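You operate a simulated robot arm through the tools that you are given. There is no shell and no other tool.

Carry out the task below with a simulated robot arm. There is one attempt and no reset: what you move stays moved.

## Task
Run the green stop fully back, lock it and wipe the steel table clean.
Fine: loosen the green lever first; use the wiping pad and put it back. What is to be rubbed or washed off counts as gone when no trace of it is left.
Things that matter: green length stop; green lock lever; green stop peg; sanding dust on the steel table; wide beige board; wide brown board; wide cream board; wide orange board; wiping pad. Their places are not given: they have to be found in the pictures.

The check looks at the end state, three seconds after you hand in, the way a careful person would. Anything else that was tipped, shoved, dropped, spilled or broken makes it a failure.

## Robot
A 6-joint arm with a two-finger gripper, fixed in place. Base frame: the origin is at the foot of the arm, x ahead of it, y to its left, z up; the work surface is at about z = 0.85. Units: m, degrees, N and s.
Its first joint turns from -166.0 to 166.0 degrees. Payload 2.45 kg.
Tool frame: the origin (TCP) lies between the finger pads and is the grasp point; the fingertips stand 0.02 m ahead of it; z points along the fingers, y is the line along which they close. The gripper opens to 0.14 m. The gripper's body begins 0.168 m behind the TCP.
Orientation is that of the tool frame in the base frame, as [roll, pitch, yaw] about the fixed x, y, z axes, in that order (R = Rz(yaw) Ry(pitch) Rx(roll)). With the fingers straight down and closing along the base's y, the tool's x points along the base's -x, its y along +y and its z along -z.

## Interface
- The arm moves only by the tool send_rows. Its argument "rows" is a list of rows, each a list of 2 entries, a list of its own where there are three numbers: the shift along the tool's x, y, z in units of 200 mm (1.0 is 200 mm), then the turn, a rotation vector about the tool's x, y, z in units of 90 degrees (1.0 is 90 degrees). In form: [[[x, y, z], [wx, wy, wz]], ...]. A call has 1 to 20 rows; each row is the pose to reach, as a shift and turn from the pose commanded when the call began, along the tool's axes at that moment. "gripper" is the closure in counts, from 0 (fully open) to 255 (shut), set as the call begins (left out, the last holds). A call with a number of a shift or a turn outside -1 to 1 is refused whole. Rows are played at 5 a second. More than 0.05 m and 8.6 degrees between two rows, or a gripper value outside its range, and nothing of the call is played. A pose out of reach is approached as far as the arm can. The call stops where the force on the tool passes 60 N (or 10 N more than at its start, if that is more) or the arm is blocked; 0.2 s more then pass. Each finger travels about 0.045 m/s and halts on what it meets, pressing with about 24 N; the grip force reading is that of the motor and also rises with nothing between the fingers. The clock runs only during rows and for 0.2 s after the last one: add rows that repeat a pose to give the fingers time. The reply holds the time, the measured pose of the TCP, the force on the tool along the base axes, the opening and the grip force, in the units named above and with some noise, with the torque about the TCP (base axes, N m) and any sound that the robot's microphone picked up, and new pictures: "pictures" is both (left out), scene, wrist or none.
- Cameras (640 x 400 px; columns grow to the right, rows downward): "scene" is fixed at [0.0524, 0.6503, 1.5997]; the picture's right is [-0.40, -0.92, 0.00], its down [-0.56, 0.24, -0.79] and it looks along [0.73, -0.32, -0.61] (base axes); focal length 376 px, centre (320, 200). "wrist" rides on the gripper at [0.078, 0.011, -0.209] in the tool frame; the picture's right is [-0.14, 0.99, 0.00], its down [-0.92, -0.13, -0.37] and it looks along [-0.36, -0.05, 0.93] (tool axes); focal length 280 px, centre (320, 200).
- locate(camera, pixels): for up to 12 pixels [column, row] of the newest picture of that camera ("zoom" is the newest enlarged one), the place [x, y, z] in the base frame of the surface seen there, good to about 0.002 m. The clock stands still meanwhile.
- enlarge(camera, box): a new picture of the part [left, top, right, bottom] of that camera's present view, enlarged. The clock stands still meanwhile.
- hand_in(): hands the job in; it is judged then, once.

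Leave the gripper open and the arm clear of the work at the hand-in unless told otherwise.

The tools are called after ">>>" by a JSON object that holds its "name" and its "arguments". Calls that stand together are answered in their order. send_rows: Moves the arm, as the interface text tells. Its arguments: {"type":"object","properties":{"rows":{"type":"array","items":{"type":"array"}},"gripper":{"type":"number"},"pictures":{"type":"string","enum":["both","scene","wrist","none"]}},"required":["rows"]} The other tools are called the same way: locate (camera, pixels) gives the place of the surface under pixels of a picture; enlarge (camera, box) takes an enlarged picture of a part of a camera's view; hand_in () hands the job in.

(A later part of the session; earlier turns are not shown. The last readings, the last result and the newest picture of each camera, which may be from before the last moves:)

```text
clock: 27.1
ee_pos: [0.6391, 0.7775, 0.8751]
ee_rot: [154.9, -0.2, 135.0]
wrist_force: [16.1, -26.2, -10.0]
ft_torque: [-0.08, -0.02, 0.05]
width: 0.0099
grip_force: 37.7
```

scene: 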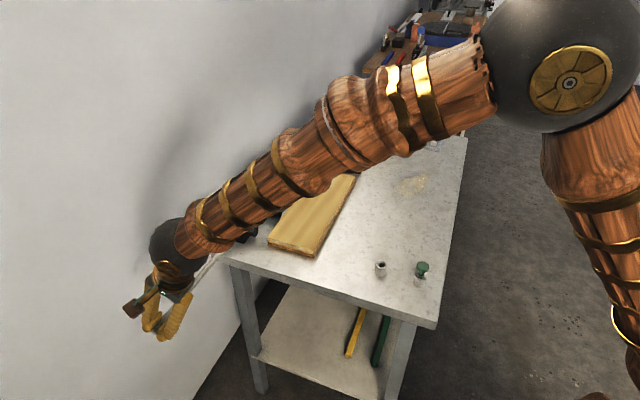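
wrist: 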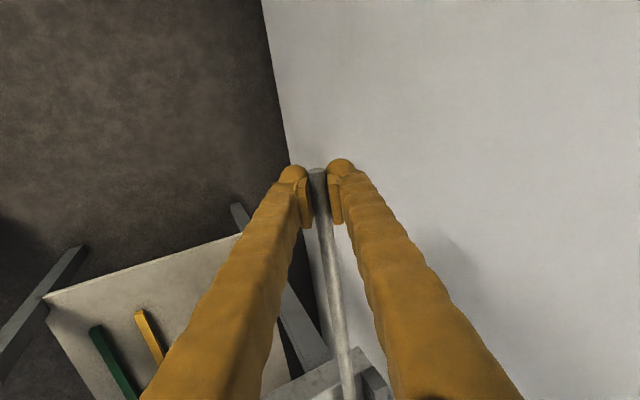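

Resistance of about 30 N along the rod appeared, and the rod's end seems to have slipped a little between the fingers. The stop may be at its end or touching something. I open, back out and look.

>>> {"name": "send_rows", "arguments": {"rows": [[[-0.01, 0, 0], [0, 0, 0]], [[-0.01, 0, 0], [0, 0, 0]], [[-0.01, 0, 0], [0, 0, 0]], [[-0.01, 0, 0], [0, 0, 0]], [[-0.01, 0, -0.2], [0, 0, 0]], [[-0.01, 0, -0.4], [0, 0, 0]], [[-0.01, 0, -0.6], [0, 0, 0]], [[-0.01, 0, -0.8], [0, 0, 0]], [[-0.01, 0, -1.0], [0, 0, 0]]], "gripper": 127, "pictures": "both"}}

```text
clock: 29.1
ee_pos: [0.578, 0.7169, 1.0571]
ee_rot: [155.0, -0.1, 135.1]
wrist_force: [0.4, 0.7, -0.1]
ft_torque: [0.0, -0.02, 0.04]
width: 0.0704
grip_force: 0.0
```

scene: 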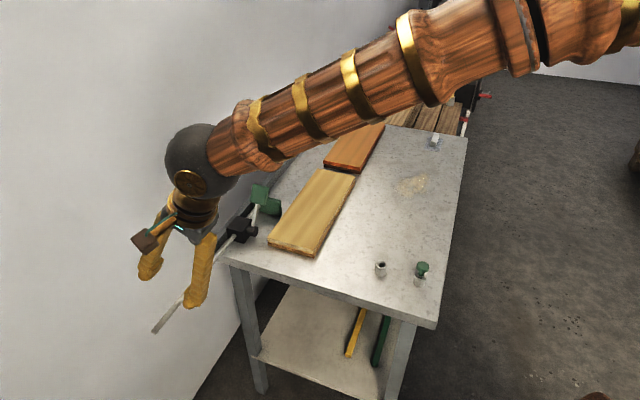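
wrist: 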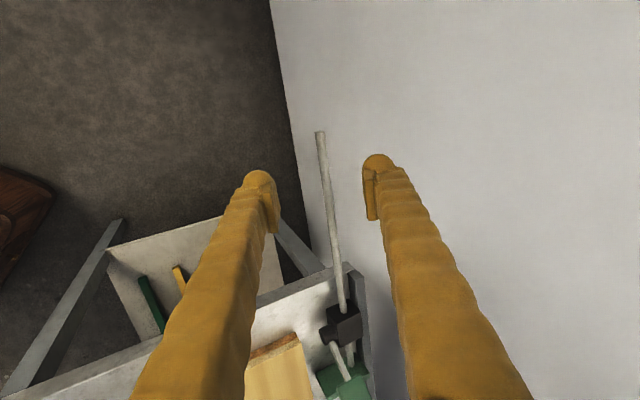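

The stop is now close to the block. I'll enlarge around the block, lever and stop in both views.

>>> {"name": "enlarge", "arguments": {"camera": "scene", "box": [216, 170, 296, 250]}}

>>> {"name": "locate", "arguments": {"camera": "zoom", "pixels": [[350, 110], [340, 170], [400, 150], [420, 200], [440, 200], [380, 200], [330, 210], [300, 220], [260, 290], [390, 230], [420, 230], [320, 260]]}}

>>> {"name": "enlarge", "arguments": {"camera": "wrist", "box": [300, 300, 400, 400]}}

>>> {"name": "locate", "arguments": {"camera": "wrist", "pixels": [[321, 135], [323, 145], [330, 200], [343, 300], [343, 355], [350, 355], [340, 375], [325, 375], [355, 385], [366, 385], [345, 395], [360, 370]]}}

```text
5.00 times, centred on (256, 210) of scene
```

zoom: 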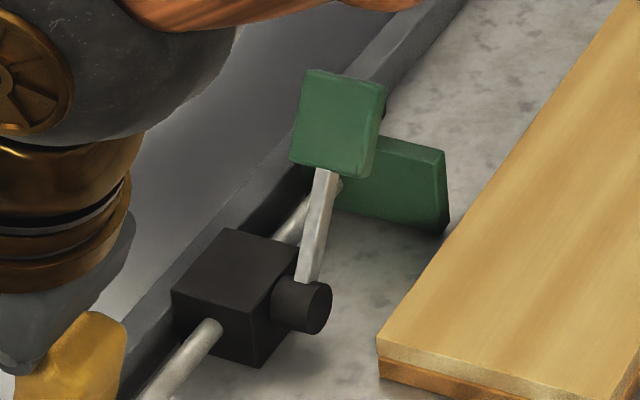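

```text
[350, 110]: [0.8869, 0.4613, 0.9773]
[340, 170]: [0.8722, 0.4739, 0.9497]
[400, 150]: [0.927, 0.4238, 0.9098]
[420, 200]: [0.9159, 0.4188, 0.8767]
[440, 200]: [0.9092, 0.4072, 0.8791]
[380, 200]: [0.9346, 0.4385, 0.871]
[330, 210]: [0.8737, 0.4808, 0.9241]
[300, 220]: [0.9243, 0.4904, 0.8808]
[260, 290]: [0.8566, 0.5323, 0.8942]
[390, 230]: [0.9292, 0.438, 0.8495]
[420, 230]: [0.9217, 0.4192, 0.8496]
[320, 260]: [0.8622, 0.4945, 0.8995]
```

```text
4.00 times, centred on (350, 350) of wrist
```

zoom: 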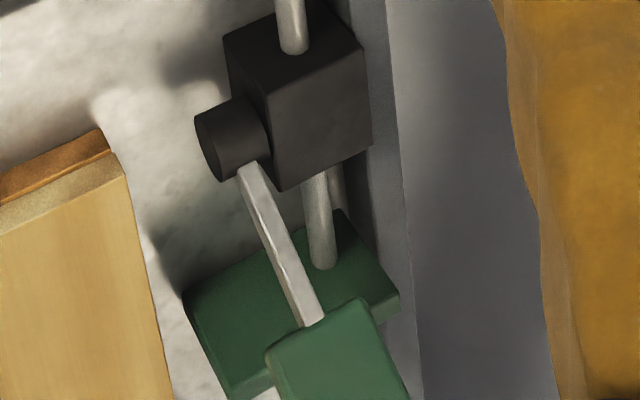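

```text
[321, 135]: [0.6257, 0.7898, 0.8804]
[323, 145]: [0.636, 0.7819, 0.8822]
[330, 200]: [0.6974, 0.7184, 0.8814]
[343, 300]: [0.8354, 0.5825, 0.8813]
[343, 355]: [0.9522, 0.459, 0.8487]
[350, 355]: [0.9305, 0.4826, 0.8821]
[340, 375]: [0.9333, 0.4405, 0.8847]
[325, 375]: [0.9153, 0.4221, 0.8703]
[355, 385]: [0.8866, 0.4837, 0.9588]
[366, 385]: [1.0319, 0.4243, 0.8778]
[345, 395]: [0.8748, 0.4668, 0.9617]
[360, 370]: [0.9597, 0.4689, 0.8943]
```

The stop plate's face is now at u≈0.350 and the rod's end at u≈-0.116, so it moved about 0.215 m. The block's far face is at about 0.282. I want a clear look at whether the stop is at its limit, so I lift, turn the tool back and view it from above.

>>> {"name": "send_rows", "arguments": {"rows": [[[-0.125, -0.048, -0.133], [0.0695, 0, 0]], [[-0.25, -0.0965, -0.266], [0.139, 0, 0]], [[-0.375, -0.145, -0.398], [0.2085, 0, 0]], [[-0.5, -0.193, -0.531], [0.278, 0, 0]]], "pictures": "none"}}

>>> {"name": "send_rows", "arguments": {"rows": [[[-0.08, 0, 0], [0, 0, -0.09]], [[-0.16, 0, 0], [0, 0, -0.18]], [[-0.24, 0, 0], [0, 0, -0.27]], [[-0.32, 0, 0], [0, 0, -0.36]], [[-0.4, 0, 0], [0, 0, -0.45]], [[-0.48, 0, 0], [0, 0, -0.54]], [[-0.56, 0, 0], [0, 0, -0.63]], [[-0.64, 0, 0], [0, 0, -0.72]], [[-0.73, 0, 0], [0, 0, -0.81]], [[-0.82, 0, 0], [0, 0, -0.9]], [[-0.91, 0, 0], [0, 0, -0.95]], [[-1.0, 0, 0], [0, 0, -1.0]]], "pictures": "none"}}

>>> {"name": "send_rows", "arguments": {"rows": [[[0, -0.2, 0], [0, 0, 0]], [[0, -0.4, 0], [0, 0, 0]], [[0, -0.575, 0], [0, 0, 0]]], "gripper": 73, "pictures": "both"}}

```text
clock: 30.1
ee_pos: [0.5926, 0.5906, 1.1356]
ee_rot: [-179.9, -0.1, 135.1]
wrist_force: [-0.5, 0.0, -0.4]
ft_torque: [-0.02, -0.02, 0.0]
width: 0.0705
grip_force: 0.0
```

```text
clock: 32.7
ee_pos: [0.7352, 0.4499, 1.136]
ee_rot: [180.0, -0.1, -134.7]
wrist_force: [0.2, -0.3, 0.6]
ft_torque: [0.0, -0.02, 0.03]
width: 0.0701
grip_force: 0.0
```

```text
clock: 33.5
ee_pos: [0.8178, 0.3677, 1.1349]
ee_rot: [-180.0, 0.0, -135.0]
wrist_force: [0.3, 0.9, -0.2]
ft_torque: [0.0, 0.0, 0.0]
width: 0.1001
grip_force: 0.0
```

scene: 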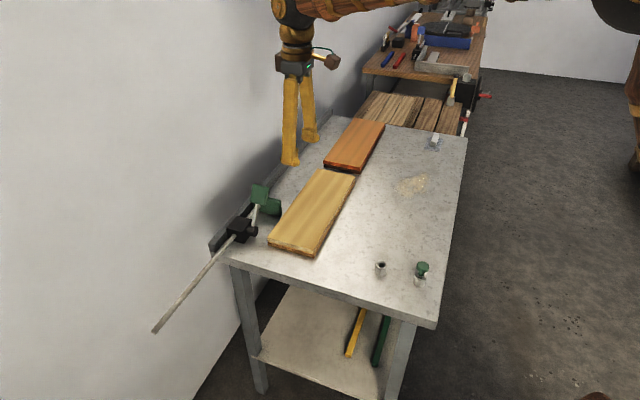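
wrist: 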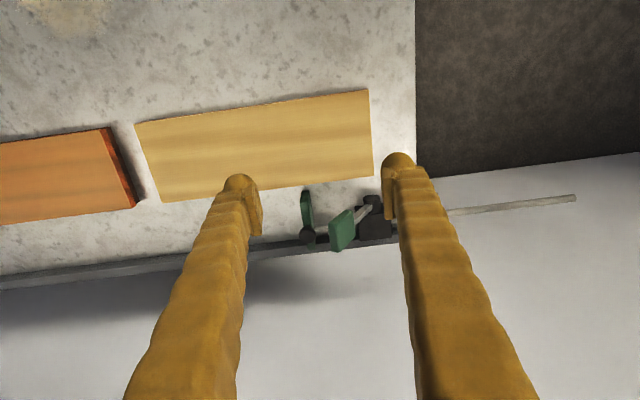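

>>> {"name": "enlarge", "arguments": {"camera": "wrist", "box": [280, 170, 400, 260]}}

>>> {"name": "locate", "arguments": {"camera": "zoom", "pixels": [[140, 130], [150, 220], [130, 350], [170, 355], [180, 240], [210, 350], [260, 250], [320, 260], [380, 225], [480, 160], [500, 280], [300, 390]]}}

>>> {"name": "enlarge", "arguments": {"camera": "scene", "box": [216, 170, 296, 250]}}

```text
4.44 times, centred on (340, 215) of wrist
```

zoom: 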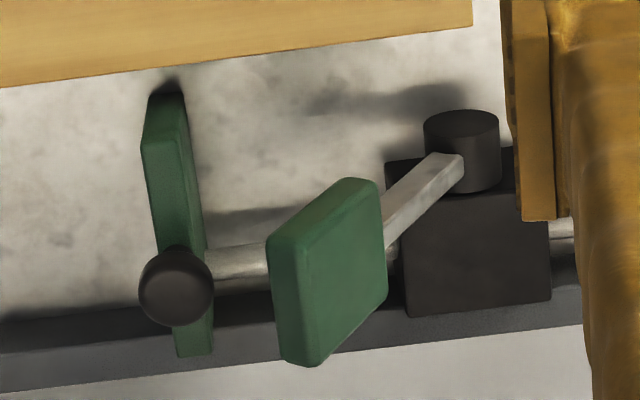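

```text
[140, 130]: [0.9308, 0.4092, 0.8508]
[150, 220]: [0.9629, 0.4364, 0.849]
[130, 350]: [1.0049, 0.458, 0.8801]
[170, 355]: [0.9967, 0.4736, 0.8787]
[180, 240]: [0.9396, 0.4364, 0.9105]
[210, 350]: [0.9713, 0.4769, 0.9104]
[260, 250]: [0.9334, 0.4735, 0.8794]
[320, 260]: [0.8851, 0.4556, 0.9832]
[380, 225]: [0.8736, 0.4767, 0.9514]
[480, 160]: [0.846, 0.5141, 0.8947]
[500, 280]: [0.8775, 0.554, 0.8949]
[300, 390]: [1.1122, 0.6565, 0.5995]
```

```text
5.00 times, centred on (256, 210) of scene
```

zoom: 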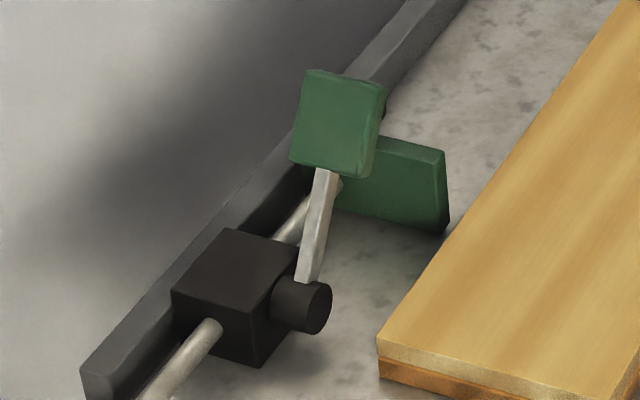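

The stop plate stands free of the lever and block, with about 0.067 m between plate and block. To make sure it is really at the end of its travel, I'll push on the plate's far side with closed fingers. First I hover behind it, at u≈0.40.

>>> {"name": "send_rows", "arguments": {"rows": [[[-0.07, -0.1025, 0.106], [0, -0.0695, 0]], [[-0.14, -0.205, 0.212], [0, -0.139, 0]], [[-0.21, -0.3075, 0.319], [0, -0.2085, 0]], [[-0.28, -0.41, 0.425], [0, -0.278, 0]], [[-0.28, -0.41, 0.425], [0, -0.278, 0]], [[-0.28, -0.41, 0.425], [0, -0.278, 0]], [[-0.28, -0.41, 0.425], [0, -0.278, 0]]], "gripper": 255, "pictures": "none"}}

>>> {"name": "send_rows", "arguments": {"rows": [[[0, 0, 0.2], [0, 0, 0]], [[0, 0, 0.4], [0, 0, 0]], [[0, 0, 0.6], [0, 0, 0]], [[0, 0, 0.7], [0, 0, 0]], [[0, 0, 0.8], [0, 0, 0]]], "pictures": "both"}}

```text
clock: 35.1
ee_pos: [0.9127, 0.3499, 1.0497]
ee_rot: [179.9, 25.0, -135.0]
wrist_force: [-1.0, 0.5, 0.2]
ft_torque: [0.02, -0.01, 0.0]
width: 0.0
grip_force: 23.9
```

```text
clock: 36.3
ee_pos: [0.961, 0.399, 0.9044]
ee_rot: [179.8, 25.1, -135.0]
wrist_force: [0.7, 0.4, 0.2]
ft_torque: [0.02, -0.01, 0.0]
width: 0.0
grip_force: 24.1
```

scene: 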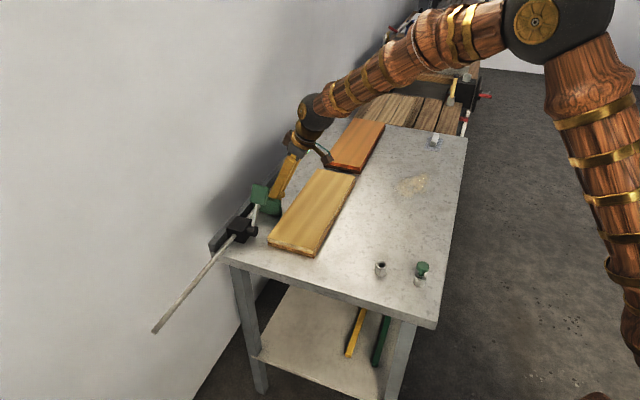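
wrist: 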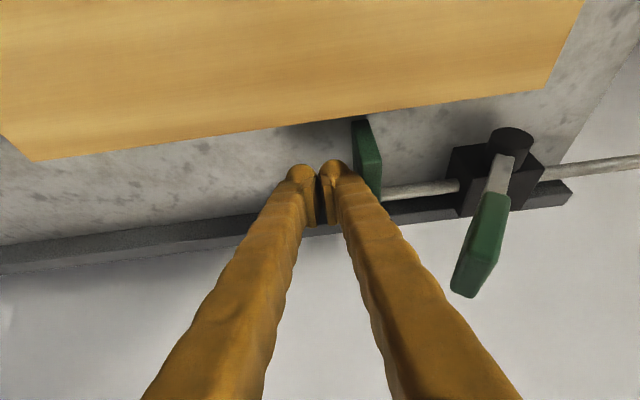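

The closed fingers stand behind the plate. I push toward -u in 3–4 mm steps.

>>> {"name": "send_rows", "arguments": {"rows": [[[0, 0.02, 0], [0, 0, 0]], [[0, 0.04, 0], [0, 0, 0]], [[0, 0.06, 0], [0, 0, 0]], [[0, 0.08, 0], [0, 0, 0]], [[0, 0.1, 0], [0, 0, 0]], [[0, 0.115, 0], [0, 0, 0]], [[0, 0.13, 0], [0, 0, 0]]], "pictures": "both"}}

```text
clock: 37.2
ee_pos: [0.9561, 0.4025, 0.9047]
ee_rot: [-179.7, 25.2, -134.9]
wrist_force: [11.6, -9.7, -3.4]
ft_torque: [0.04, -0.08, 0.21]
width: 0.0002
grip_force: 24.4
stopped in row 4: the force on the tool passed its limit at 67 N (the readings are from after the stop); the commanded pose is now the measured one
```

scene: 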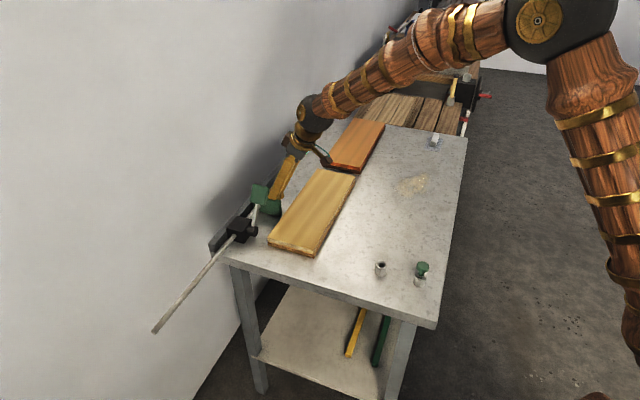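
wrist: 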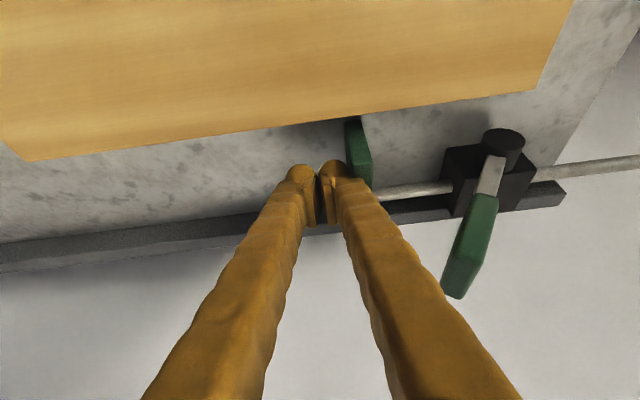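

The plate did not give at 67 N, so the stop is at the end of its travel. I back off 0.02 m, rise, open the fingers to 0.10 m and move above the lever handle to straddle it again.

>>> {"name": "send_rows", "arguments": {"rows": [[[0, -0.1, 0], [0, 0, 0]], [[0, -0.1, -0.2], [0, 0, 0]], [[0, -0.1, -0.4], [0, 0, 0]], [[0, -0.1, -0.6], [0, 0, 0]], [[0, -0.1, -0.8], [0, 0, 0]]], "pictures": "none"}}

>>> {"name": "send_rows", "arguments": {"rows": [[[-0.064, 0, -0.136], [0, 0, 0]], [[-0.127, 0, -0.272], [0, 0, 0]], [[-0.127, 0.16, -0.272], [0, 0, 0]], [[-0.127, 0.32, -0.272], [0, 0, 0]], [[-0.127, 0.48, -0.272], [0, 0, 0]], [[-0.127, 0.48, -0.272], [0, 0, 0]]], "gripper": 73, "pictures": "both"}}

```text
clock: 38.4
ee_pos: [0.9202, 0.3428, 1.049]
ee_rot: [-179.9, 25.2, -135.1]
wrist_force: [0.2, 0.6, -0.6]
ft_torque: [0.03, 0.01, -0.02]
width: 0.0
grip_force: 24.2
```

```text
clock: 39.8
ee_pos: [0.853, 0.4093, 1.1103]
ee_rot: [-179.9, 25.2, -135.1]
wrist_force: [-1.3, 0.6, -0.2]
ft_torque: [-0.01, 0.01, -0.01]
width: 0.1003
grip_force: 0.0
```

scene: 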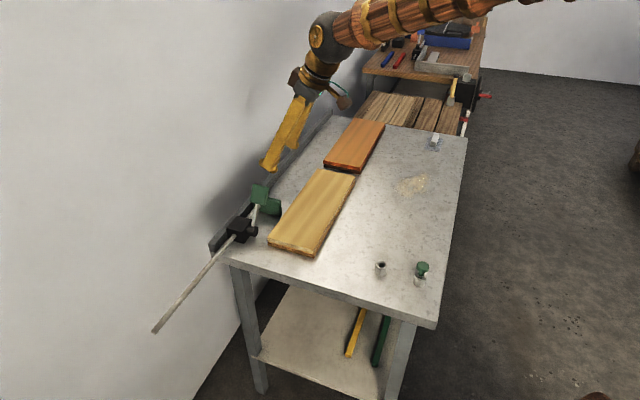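
wrist: 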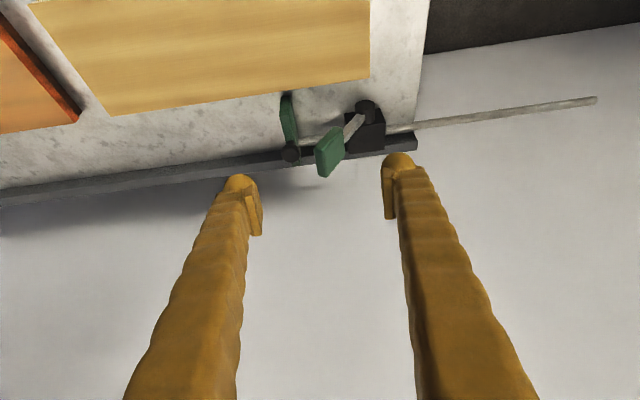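

The handle lies below the gap. I lower the fingers around it (tips stay above the stop's knob at z≈0.943).

>>> {"name": "send_rows", "arguments": {"rows": [[[0, 0, 0.2], [0, 0, 0]], [[0, 0, 0.4], [0, 0, 0]], [[0, 0, 0.55], [0, 0, 0]], [[0, 0, 0.66], [0, 0, 0]], [[0, 0, 0.75], [0, 0, 0]]], "pictures": "wrist"}}

```text
clock: 41.0
ee_pos: [0.9, 0.4549, 0.9758]
ee_rot: [-180.0, 25.2, -135.2]
wrist_force: [-0.1, 0.2, -0.3]
ft_torque: [0.03, 0.05, 0.02]
width: 0.1
grip_force: 0.1
```

wrist: 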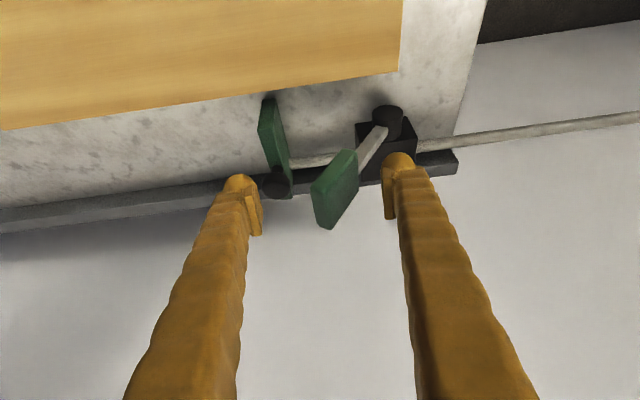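

The handle is between the fingers. Now I push it back toward -u, 8 mm per step, over the top toward the near side.

>>> {"name": "send_rows", "arguments": {"rows": [[[0, 0.04, 0], [0, 0, 0]], [[0, 0.08, 0], [0, 0, 0]], [[0, 0.12, 0], [0, 0, 0]], [[0, 0.16, 0], [0, 0, 0]], [[0, 0.2, 0], [0, 0, 0]], [[0, 0.24, 0], [0, 0, 0]], [[0, 0.28, 0], [0, 0, 0]], [[0, 0.32, 0], [0, 0, 0]], [[0, 0.36, 0], [0, 0, 0]], [[0, 0.4, 0], [0, 0, 0]], [[0, 0.44, 0], [0, 0, 0]], [[0, 0.48, 0], [0, 0, 0]], [[0, 0.52, 0], [0, 0, 0]], [[0, 0.56, 0], [0, 0, 0]], [[0, 0.6, 0], [0, 0, 0]], [[0, 0.64, 0], [0, 0, 0]]], "pictures": "wrist"}}

```text
clock: 44.4
ee_pos: [0.8084, 0.5451, 0.9744]
ee_rot: [-179.9, 25.2, -135.1]
wrist_force: [0.9, -0.5, 0.9]
ft_torque: [-0.03, 0.0, 0.02]
width: 0.0998
grip_force: 0.1
```

wrist: 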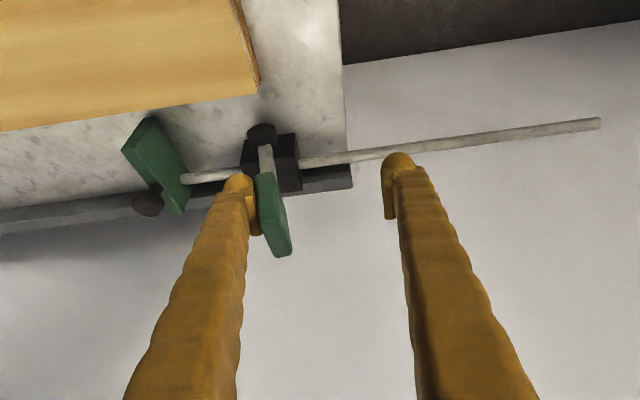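

The lever is just past vertical. I go on toward -u in 5 mm steps until it meets its stop.

>>> {"name": "send_rows", "arguments": {"rows": [[[0, 0.03, 0], [0, 0, 0]], [[0, 0.06, 0], [0, 0, 0]], [[0, 0.09, 0], [0, 0, 0]], [[0, 0.12, 0], [0, 0, 0]], [[0, 0.15, 0], [0, 0, 0]], [[0, 0.18, 0], [0, 0, 0]], [[0, 0.205, 0], [0, 0, 0]], [[0, 0.23, 0], [0, 0, 0]], [[0, 0.255, 0], [0, 0, 0]], [[0, 0.28, 0], [0, 0, 0]], [[0, 0.305, 0], [0, 0, 0]], [[0, 0.33, 0], [0, 0, 0]], [[0, 0.355, 0], [0, 0, 0]], [[0, 0.38, 0], [0, 0, 0]]], "pictures": "both"}}

```text
clock: 47.4
ee_pos: [0.762, 0.5933, 0.977]
ee_rot: [-179.6, 25.5, -135.0]
wrist_force: [26.6, -35.5, 16.0]
ft_torque: [-1.1, -1.2, 0.13]
width: 0.1327
grip_force: 24.4
stopped in row 14: the force on the tool passed its limit at 68 N (the readings are from after the stop); the commanded pose is now the measured one
```

scene: 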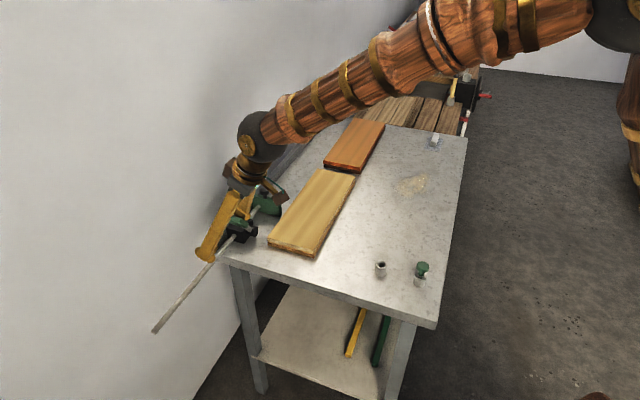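
wrist: 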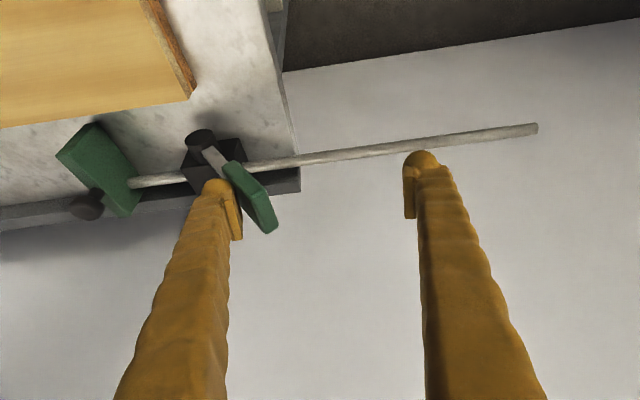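

The lever met its near-side end stop (68 N). I back off 0.03 m and lift, then compare its angle to the start.

>>> {"name": "send_rows", "arguments": {"rows": [[[0, -0.07, 0], [0, 0, 0]], [[0, -0.14, 0], [0, 0, 0]], [[0, -0.14, 0], [0, 0, 0]], [[0, -0.14, -0.2], [0, 0, 0]], [[0, -0.14, -0.4], [0, 0, 0]], [[0, -0.14, -0.6], [0, 0, 0]], [[0, -0.14, -0.8], [0, 0, 0]]], "gripper": 20, "pictures": "both"}}

>>> {"name": "enlarge", "arguments": {"camera": "scene", "box": [216, 170, 296, 250]}}

>>> {"name": "locate", "arguments": {"camera": "scene", "pixels": [[226, 216], [232, 217], [239, 218], [240, 225], [244, 220], [247, 225], [252, 230], [265, 207], [276, 205], [278, 214], [153, 331], [160, 324]]}}

```text
clock: 49.0
ee_pos: [0.731, 0.5285, 1.1206]
ee_rot: [-179.7, 25.4, -135.0]
wrist_force: [-1.4, -0.5, -0.8]
ft_torque: [0.0, 0.03, 0.0]
width: 0.1289
grip_force: 0.0
```

scene: 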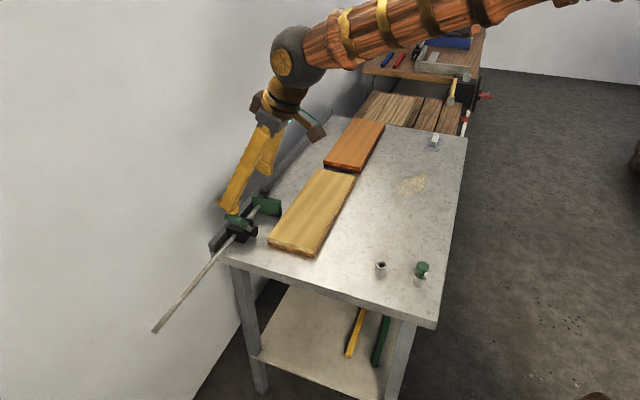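
wrist: 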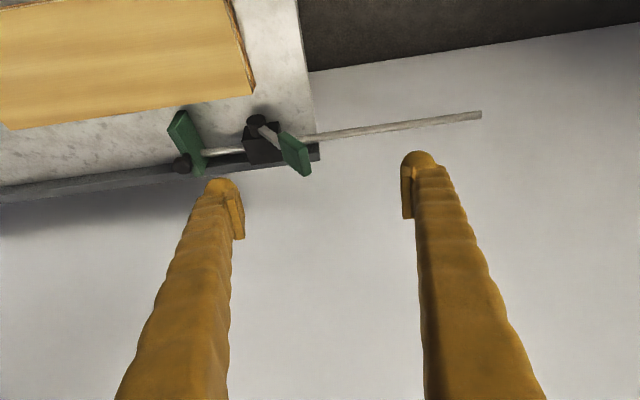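

```text
5.00 times, centred on (256, 210) of scene
```

zoom: 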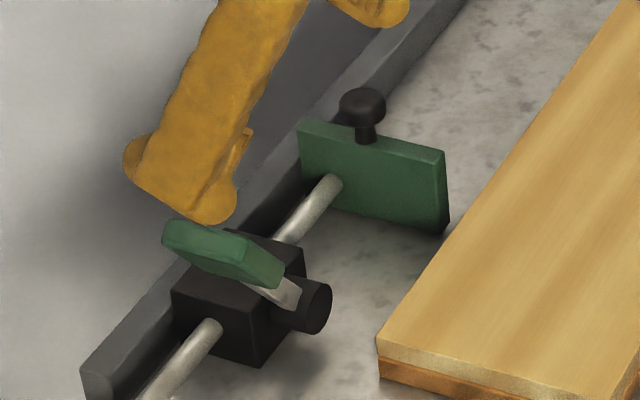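

```text
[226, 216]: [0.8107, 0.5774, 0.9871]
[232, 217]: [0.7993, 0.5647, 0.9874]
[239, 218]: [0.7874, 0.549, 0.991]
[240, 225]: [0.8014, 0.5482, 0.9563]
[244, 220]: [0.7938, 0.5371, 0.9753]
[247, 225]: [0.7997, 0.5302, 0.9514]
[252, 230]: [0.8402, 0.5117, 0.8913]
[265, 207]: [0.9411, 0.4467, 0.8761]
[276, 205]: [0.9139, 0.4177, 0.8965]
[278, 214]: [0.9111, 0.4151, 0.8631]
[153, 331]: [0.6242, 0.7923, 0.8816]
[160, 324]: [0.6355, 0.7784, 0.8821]
```

Every lever point matches the starting pose to about 1 mm, so the lever is back against its locked end, and the stop stayed at u≈0.35. Next is the pad at the far corner. I retreat, untilt, turn the tool so that the fingers close across the pad's handle, and travel over the table.

>>> {"name": "send_rows", "arguments": {"rows": [[[0.1535, 0, -0.114], [0, 0.0705, 0]], [[0.307, 0, -0.228], [0, 0.141, 0]], [[0.4605, 0, -0.342], [0, 0.2115, 0]], [[0.614, 0, -0.4565], [0, 0.282, 0]]], "pictures": "none"}}

>>> {"name": "send_rows", "arguments": {"rows": [[[0.045, -0.09, 0], [0, 0, 0.084]], [[0.09, -0.18, 0], [0, 0, 0.168]], [[0.135, -0.27, 0], [0, 0, 0.252]], [[0.18, -0.36, 0], [0, 0, 0.336]], [[0.225, -0.45, 0], [0, 0, 0.42]], [[0.27, -0.54, 0], [0, 0, 0.504]], [[0.315, -0.63, 0], [0, 0, 0.588]], [[0.36, -0.72, 0], [0, 0, 0.672]], [[0.405, -0.81, 0], [0, 0, 0.756]], [[0.45, -0.9, 0], [0, 0, 0.84]], [[0.5, -1.0, 0], [0, 0, 0.922]]], "gripper": 40, "pictures": "none"}}

>>> {"name": "send_rows", "arguments": {"rows": [[[-0.2, -0.075, 0], [0, 0, 0]], [[-0.4, -0.15, 0], [0, 0, 0]], [[-0.6, -0.225, 0], [0, 0, 0]], [[-0.8, -0.3, 0], [0, 0, 0]], [[-1.0, -0.375, 0], [0, 0, 0]]], "pictures": "both"}}

```text
clock: 50.0
ee_pos: [0.6232, 0.4228, 1.1502]
ee_rot: [-179.8, -0.3, -135.0]
wrist_force: [-0.8, -0.1, 1.1]
ft_torque: [0.01, 0.01, -0.01]
width: 0.1292
grip_force: 0.2
```

```text
clock: 52.4
ee_pos: [0.6931, 0.2097, 1.1513]
ee_rot: [-179.8, 0.3, 141.8]
wrist_force: [-0.1, -0.4, -0.4]
ft_torque: [0.02, -0.01, -0.03]
width: 0.118
grip_force: 0.0
```

```text
clock: 53.5
ee_pos: [0.8041, 0.0272, 1.1521]
ee_rot: [-179.9, 0.3, 141.9]
wrist_force: [0.8, -0.5, -0.4]
ft_torque: [0.01, -0.04, 0.01]
width: 0.1177
grip_force: 0.0
```

scene: 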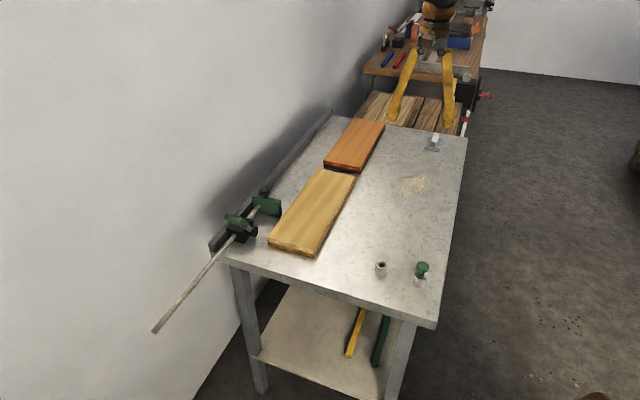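
wrist: 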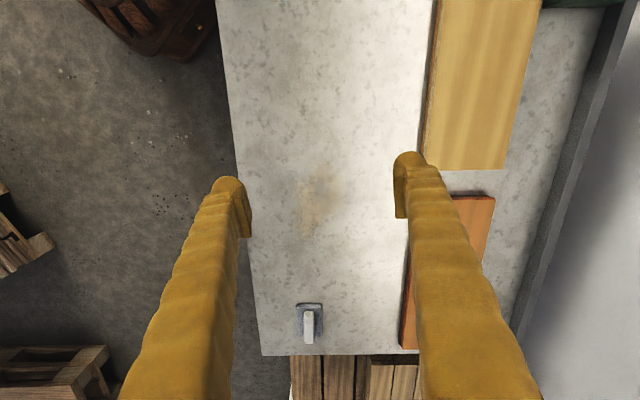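

The pad is at wrist (309,325), nearly aligned with the picture. I zoom in to measure the pad and handle and the dust as seen from here.

>>> {"name": "enlarge", "arguments": {"camera": "wrist", "box": [280, 295, 340, 350]}}

>>> {"name": "locate", "arguments": {"camera": "zoom", "pixels": [[180, 90], [440, 90], [180, 300], [430, 300], [290, 160], [370, 160], [300, 390], [370, 390], [330, 170], [335, 280], [335, 360], [220, 200]]}}

>>> {"name": "enlarge", "arguments": {"camera": "wrist", "box": [260, 150, 380, 260]}}

```text
7.27 times, centred on (310, 322) of wrist
```

zoom: 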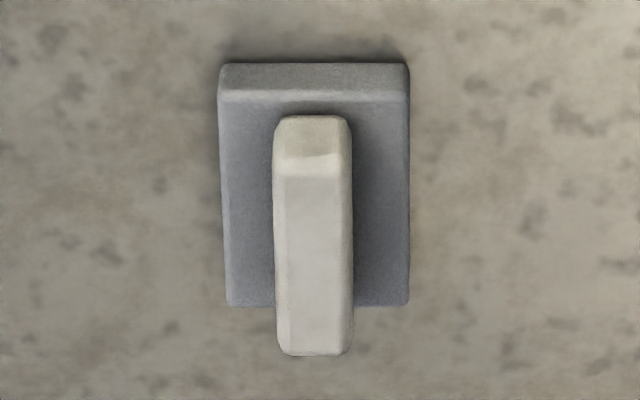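

```text
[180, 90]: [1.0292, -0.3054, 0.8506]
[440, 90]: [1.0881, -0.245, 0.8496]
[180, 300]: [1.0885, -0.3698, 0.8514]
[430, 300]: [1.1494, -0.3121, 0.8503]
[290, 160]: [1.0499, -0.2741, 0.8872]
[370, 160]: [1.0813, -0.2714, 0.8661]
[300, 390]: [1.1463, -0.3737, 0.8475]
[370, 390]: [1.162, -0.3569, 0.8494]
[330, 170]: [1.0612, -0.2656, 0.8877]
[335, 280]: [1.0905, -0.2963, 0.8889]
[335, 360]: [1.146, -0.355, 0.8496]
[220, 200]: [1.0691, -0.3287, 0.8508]
```

```text
3.64 times, centred on (320, 205) of wrist
```

zoom: 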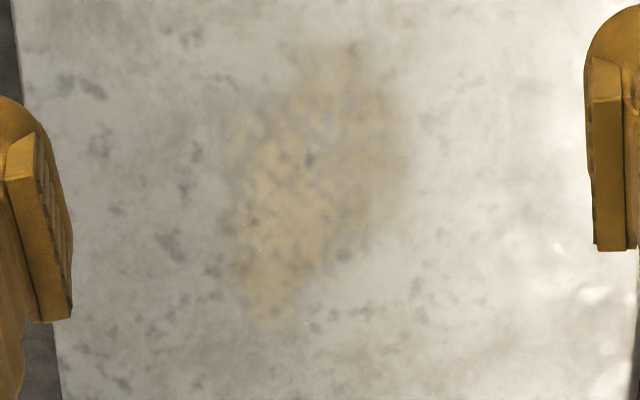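

I measure the pad's own corners and the handle's edges in a fresh zoom.

>>> {"name": "enlarge", "arguments": {"camera": "wrist", "box": [290, 298, 330, 346]}}

>>> {"name": "locate", "arguments": {"camera": "wrist", "pixels": [[297, 310], [322, 310], [298, 333], [322, 333], [303, 322], [318, 322]]}}

>>> {"name": "locate", "arguments": {"camera": "zoom", "pixels": [[205, 105], [430, 105], [212, 340], [430, 340], [275, 200], [350, 200], [275, 380], [350, 390], [312, 190], [312, 290], [312, 385], [312, 140]]}}

```text
8.33 times, centred on (310, 322) of wrist
```

zoom: 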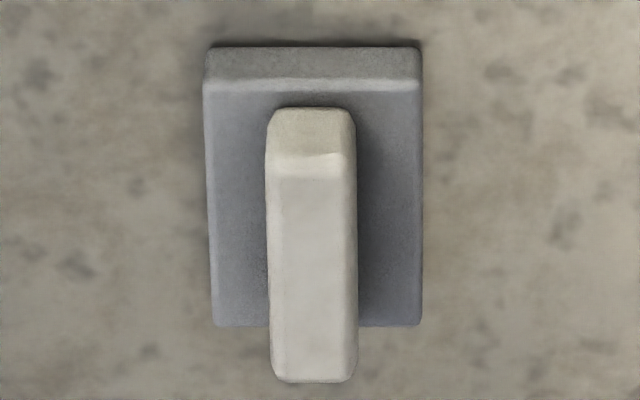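

```text
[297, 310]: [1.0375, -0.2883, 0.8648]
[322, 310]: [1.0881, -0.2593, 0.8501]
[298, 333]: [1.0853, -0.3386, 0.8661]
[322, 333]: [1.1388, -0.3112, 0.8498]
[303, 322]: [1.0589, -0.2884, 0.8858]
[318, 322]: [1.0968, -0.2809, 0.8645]
```

```text
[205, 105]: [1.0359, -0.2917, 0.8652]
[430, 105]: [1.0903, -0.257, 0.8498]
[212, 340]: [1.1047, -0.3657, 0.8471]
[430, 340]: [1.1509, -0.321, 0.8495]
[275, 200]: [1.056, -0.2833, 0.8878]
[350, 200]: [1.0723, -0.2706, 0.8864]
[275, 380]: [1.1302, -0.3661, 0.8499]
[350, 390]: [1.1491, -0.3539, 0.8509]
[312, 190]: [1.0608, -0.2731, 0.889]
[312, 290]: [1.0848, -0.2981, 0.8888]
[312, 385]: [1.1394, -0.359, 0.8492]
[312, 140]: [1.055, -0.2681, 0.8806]
```

The pad is about 0.084 × 0.059 m, aligned with the table, with its centre at u≈0.972, v≈0.556 (x≈1.081, y≈-0.294). The handle is about 22 mm wide with its top at z≈0.889. It is 1.12 m out, so I'll grip it with the fingers tilted 40° outward along the handle. I align the yaw first and then tilt into a hover.

>>> {"name": "send_rows", "arguments": {"rows": [[[-0.195, -0.056, 0.032], [0, 0, 0.0153]], [[-0.39, -0.112, 0.064], [0, 0, 0.0307]], [[-0.586, -0.168, 0.096], [0, 0, 0.046]], [[-0.781, -0.223, 0.128], [0, 0, 0.0613]], [[-0.976, -0.2793, 0.16], [0, 0, 0.0767]]], "gripper": 146, "pictures": "none"}}

>>> {"name": "send_rows", "arguments": {"rows": [[[-0.105, 0, 0.091], [0, -0.074, 0]], [[-0.21, 0, 0.182], [0, -0.148, 0]], [[-0.314, 0, 0.2725], [0, -0.222, 0]], [[-0.419, 0, 0.363], [0, -0.296, 0]], [[-0.523, 0, 0.454], [0, -0.37, 0]], [[-0.628, 0, 0.545], [0, -0.444, 0]]], "pictures": "both"}}

```text
clock: 54.8
ee_pos: [0.9259, -0.1353, 1.122]
ee_rot: [-180.0, 0.3, 135.0]
wrist_force: [0.0, 0.3, 0.1]
ft_torque: [-0.01, -0.02, 0.04]
width: 0.0598
grip_force: 0.1
```

```text
clock: 56.1
ee_pos: [1.0144, -0.2272, 1.0134]
ee_rot: [-180.0, 40.3, 134.9]
wrist_force: [0.0, 0.4, 0.3]
ft_torque: [0.02, 0.03, -0.01]
width: 0.0598
grip_force: 0.1
```

scene: 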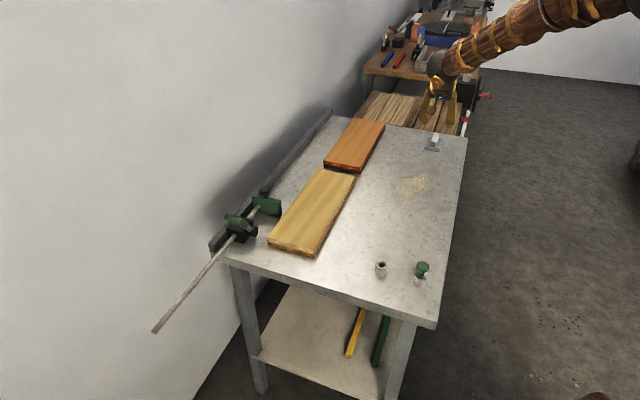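
wrist: 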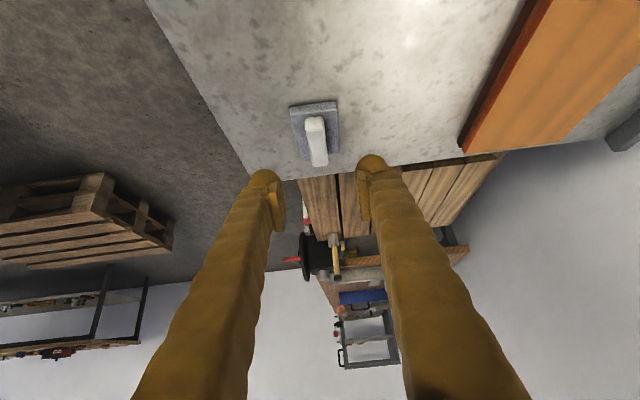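

The hover pose was reached with the pad between the fingers. I check the handle once more from here.

>>> {"name": "enlarge", "arguments": {"camera": "wrist", "box": [280, 90, 350, 175]}}

>>> {"name": "locate", "arguments": {"camera": "zoom", "pixels": [[250, 85], [395, 75], [260, 170], [320, 150], [310, 140], [320, 200], [330, 250], [340, 310], [285, 200], [360, 200], [290, 250], [410, 200]]}}

```text
4.71 times, centred on (315, 132) of wrist
```

zoom: 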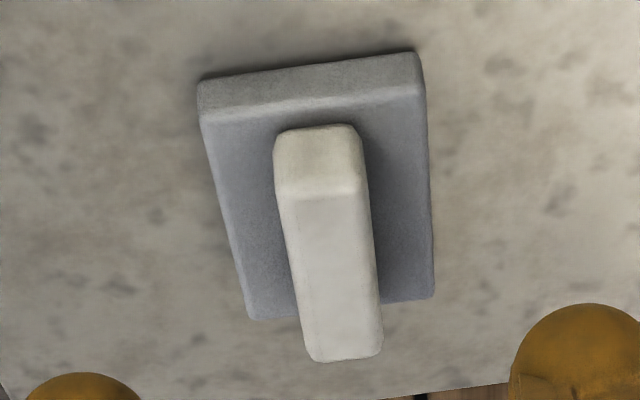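

```text
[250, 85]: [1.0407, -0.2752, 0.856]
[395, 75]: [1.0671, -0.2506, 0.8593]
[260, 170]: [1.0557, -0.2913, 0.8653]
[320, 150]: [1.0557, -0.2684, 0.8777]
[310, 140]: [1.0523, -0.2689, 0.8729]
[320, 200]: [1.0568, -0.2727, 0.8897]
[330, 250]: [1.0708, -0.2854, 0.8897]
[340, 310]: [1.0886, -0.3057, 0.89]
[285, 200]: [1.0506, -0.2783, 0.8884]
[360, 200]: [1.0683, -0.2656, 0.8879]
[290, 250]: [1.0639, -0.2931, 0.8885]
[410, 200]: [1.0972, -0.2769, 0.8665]
```

The handle's centre is at v≈0.5565 and my tool is at v=0.5567, so it is aligned. I advance 0.153 m along the fingers, which leaves the tips about 3 mm above the pad's plate.

>>> {"name": "send_rows", "arguments": {"rows": [[[0, 0, 0.18], [0, 0, 0]], [[0, 0, 0.36], [0, 0, 0]], [[0, 0, 0.52], [0, 0, 0]], [[0, 0, 0.63], [0, 0, 0]], [[0, 0, 0.71], [0, 0, 0]], [[0, 0, 0.765], [0, 0, 0]]], "pictures": "both"}}

```text
clock: 57.5
ee_pos: [1.0823, -0.2975, 0.8954]
ee_rot: [180.0, 40.1, 135.0]
wrist_force: [0.4, -0.9, -0.6]
ft_torque: [0.0, 0.06, 0.01]
width: 0.0599
grip_force: 0.0
```

scene: 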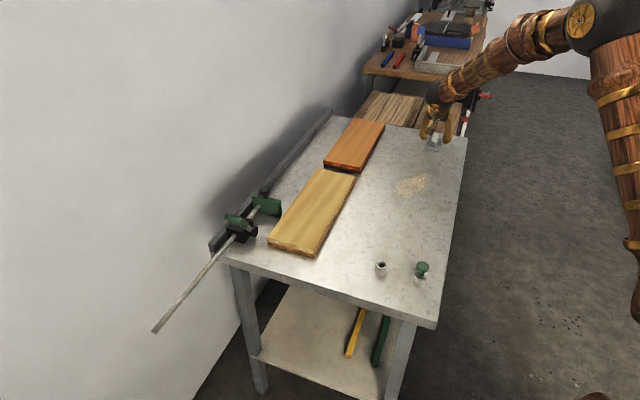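
wrist: 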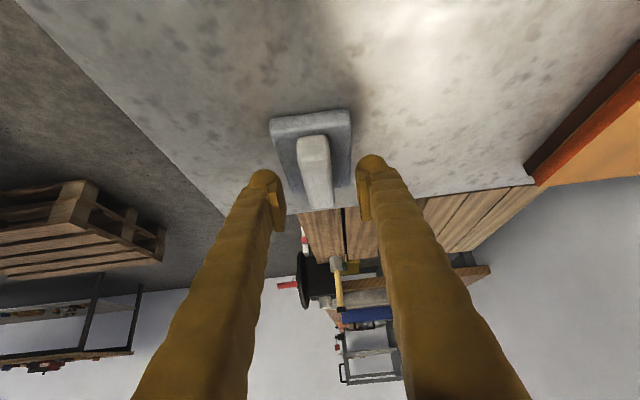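

The handle is between the fingertips. I close the gripper.

>>> {"name": "send_rows", "arguments": {"rows": [[[0, 0, 0], [0, 0, 0]], [[0, 0, 0], [0, 0, 0]], [[0, 0, 0], [0, 0, 0]], [[0, 0, 0], [0, 0, 0]]], "gripper": 255, "pictures": "wrist"}}

```text
clock: 58.5
ee_pos: [1.084, -0.2962, 0.8968]
ee_rot: [-179.9, 40.2, 135.0]
wrist_force: [0.8, -0.1, 0.0]
ft_torque: [0.02, -0.06, 0.03]
width: 0.0225
grip_force: 23.9
```

wrist: 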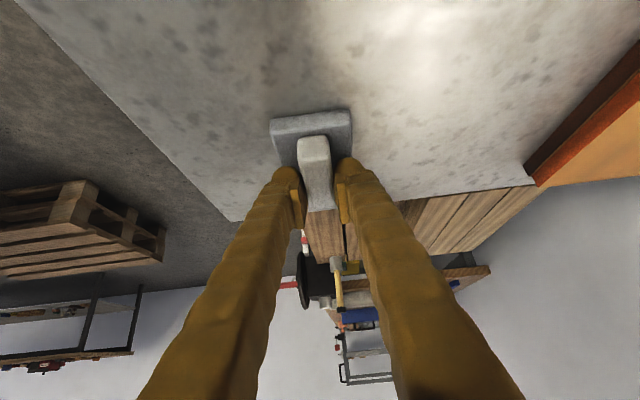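

The pad's handle is held (width 22.5 mm). I note the grip pose (u≈0.9755, v≈0.5555, z≈0.896) for the return. I lift the pad 0.03 m straight up and check the hold.

>>> {"name": "send_rows", "arguments": {"rows": [[[-0.048, 0, -0.0575], [0, 0, 0]], [[-0.097, 0, -0.115], [0, 0, 0]], [[-0.097, 0, -0.115], [0, 0, 0]]], "pictures": "both"}}

```text
clock: 59.4
ee_pos: [1.0829, -0.2978, 0.9269]
ee_rot: [-179.9, 40.3, 135.0]
wrist_force: [0.2, 0.9, -0.7]
ft_torque: [0.0, -0.01, 0.03]
width: 0.0225
grip_force: 24.1
```

scene: 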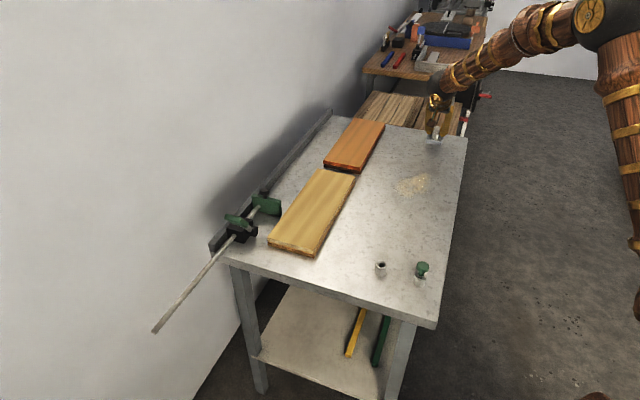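
wrist: 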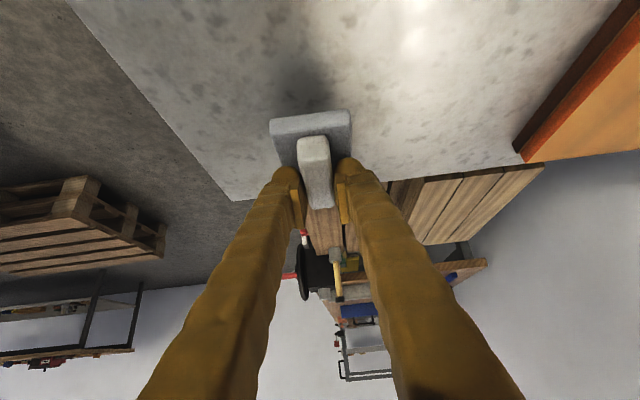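

The pad came up level in the grip. I carry it to the near edge of the dust's far side (u≈0.80, v≈0.545).

>>> {"name": "send_rows", "arguments": {"rows": [[[0.134, -0.0105, -0.113], [0, 0, 0]], [[0.268, -0.021, -0.226], [0, 0, 0]], [[0.403, -0.0315, -0.339], [0, 0, 0]], [[0.537, -0.042, -0.452], [0, 0, 0]], [[0.671, -0.0525, -0.565], [0, 0, 0]]], "pictures": "both"}}

>>> {"name": "send_rows", "arguments": {"rows": [[[0.0485, 0, 0.0575], [0, 0, 0]], [[0.08, 0, 0.095], [0, 0, 0]], [[0.097, 0, 0.115], [0, 0, 0]], [[0.1, 0, 0.119], [0, 0, 0]]], "pictures": "wrist"}}

```text
clock: 60.5
ee_pos: [0.9518, -0.1787, 0.9245]
ee_rot: [180.0, 40.2, 135.0]
wrist_force: [0.0, 0.0, -1.1]
ft_torque: [0.04, -0.04, 0.01]
width: 0.0226
grip_force: 23.8
```

scene: 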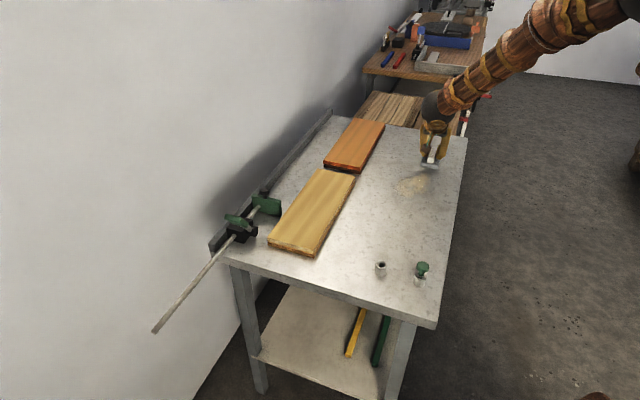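
wrist: 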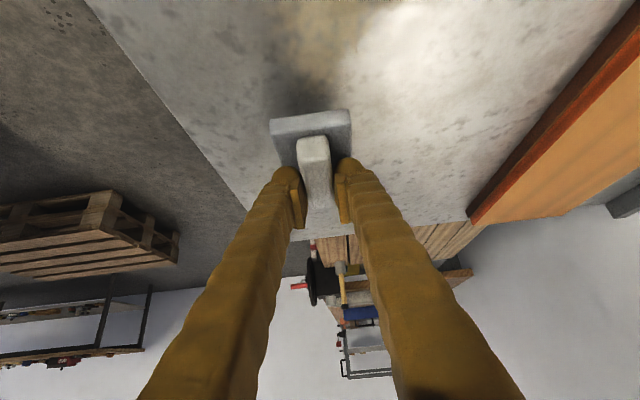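

```text
clock: 61.5
ee_pos: [0.9525, -0.1791, 0.895]
ee_rot: [180.0, 40.4, 135.0]
wrist_force: [-9.0, 3.1, 24.3]
ft_torque: [0.15, 0.15, -0.06]
width: 0.0228
grip_force: 24.1
```

wrist: 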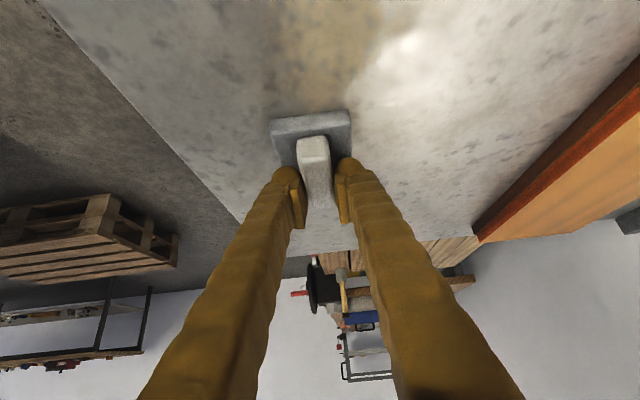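

The pad is on the table with about 24 N pressing. I make the first wiping stroke along -u, 0.11 m, watching the force.

>>> {"name": "send_rows", "arguments": {"rows": [[[0.07, 0, -0.0593], [0, 0, 0]], [[0.14, 0, -0.1186], [0, 0, 0]], [[0.21, 0, -0.178], [0, 0, 0]], [[0.28, 0, -0.237], [0, 0, 0]], [[0.35, 0, -0.2965], [0, 0, 0]], [[0.4195, 0, -0.3557], [0, 0, 0]]], "pictures": "both"}}

```text
clock: 63.0
ee_pos: [0.8732, -0.1018, 0.8946]
ee_rot: [180.0, 40.3, 134.9]
wrist_force: [10.1, -8.5, 29.8]
ft_torque: [-0.13, -0.21, 0.0]
width: 0.0229
grip_force: 24.0
```

scene: 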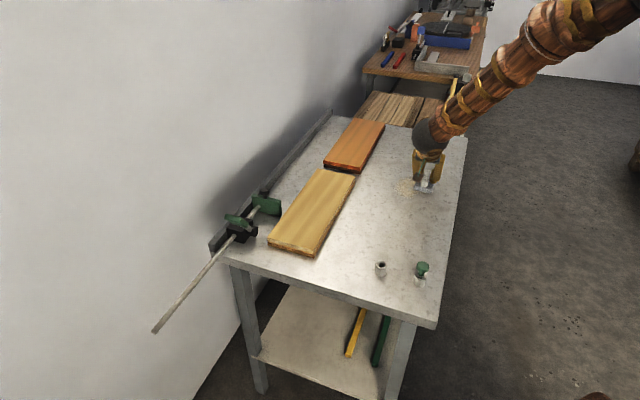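
wrist: 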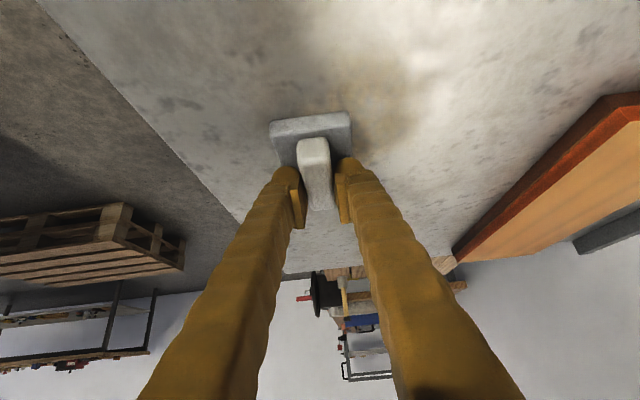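

The dust behind the pad is gone. I continue another 0.115 m along -u.

>>> {"name": "send_rows", "arguments": {"rows": [[[0.073, 0, -0.062], [0, 0, 0]], [[0.146, 0, -0.124], [0, 0, 0]], [[0.219, 0, -0.186], [0, 0, 0]], [[0.292, 0, -0.248], [0, 0, 0]], [[0.365, 0, -0.31], [0, 0, 0]], [[0.4386, 0, -0.3719], [0, 0, 0]]], "pictures": "scene"}}

```text
clock: 64.3
ee_pos: [0.7909, -0.0192, 0.8939]
ee_rot: [-179.9, 40.1, 135.0]
wrist_force: [4.3, -2.8, 9.8]
ft_torque: [0.02, 0.04, 0.02]
width: 0.0225
grip_force: 23.8
```

scene: 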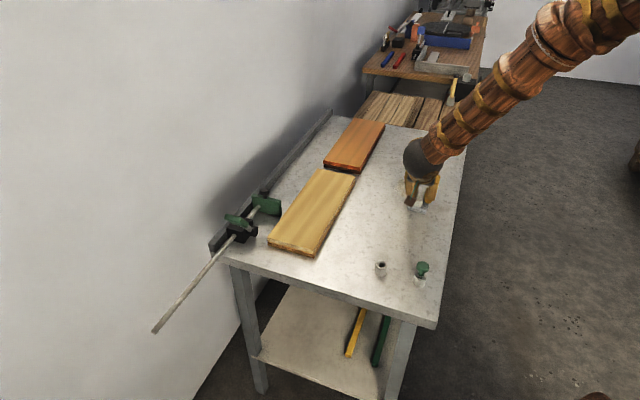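

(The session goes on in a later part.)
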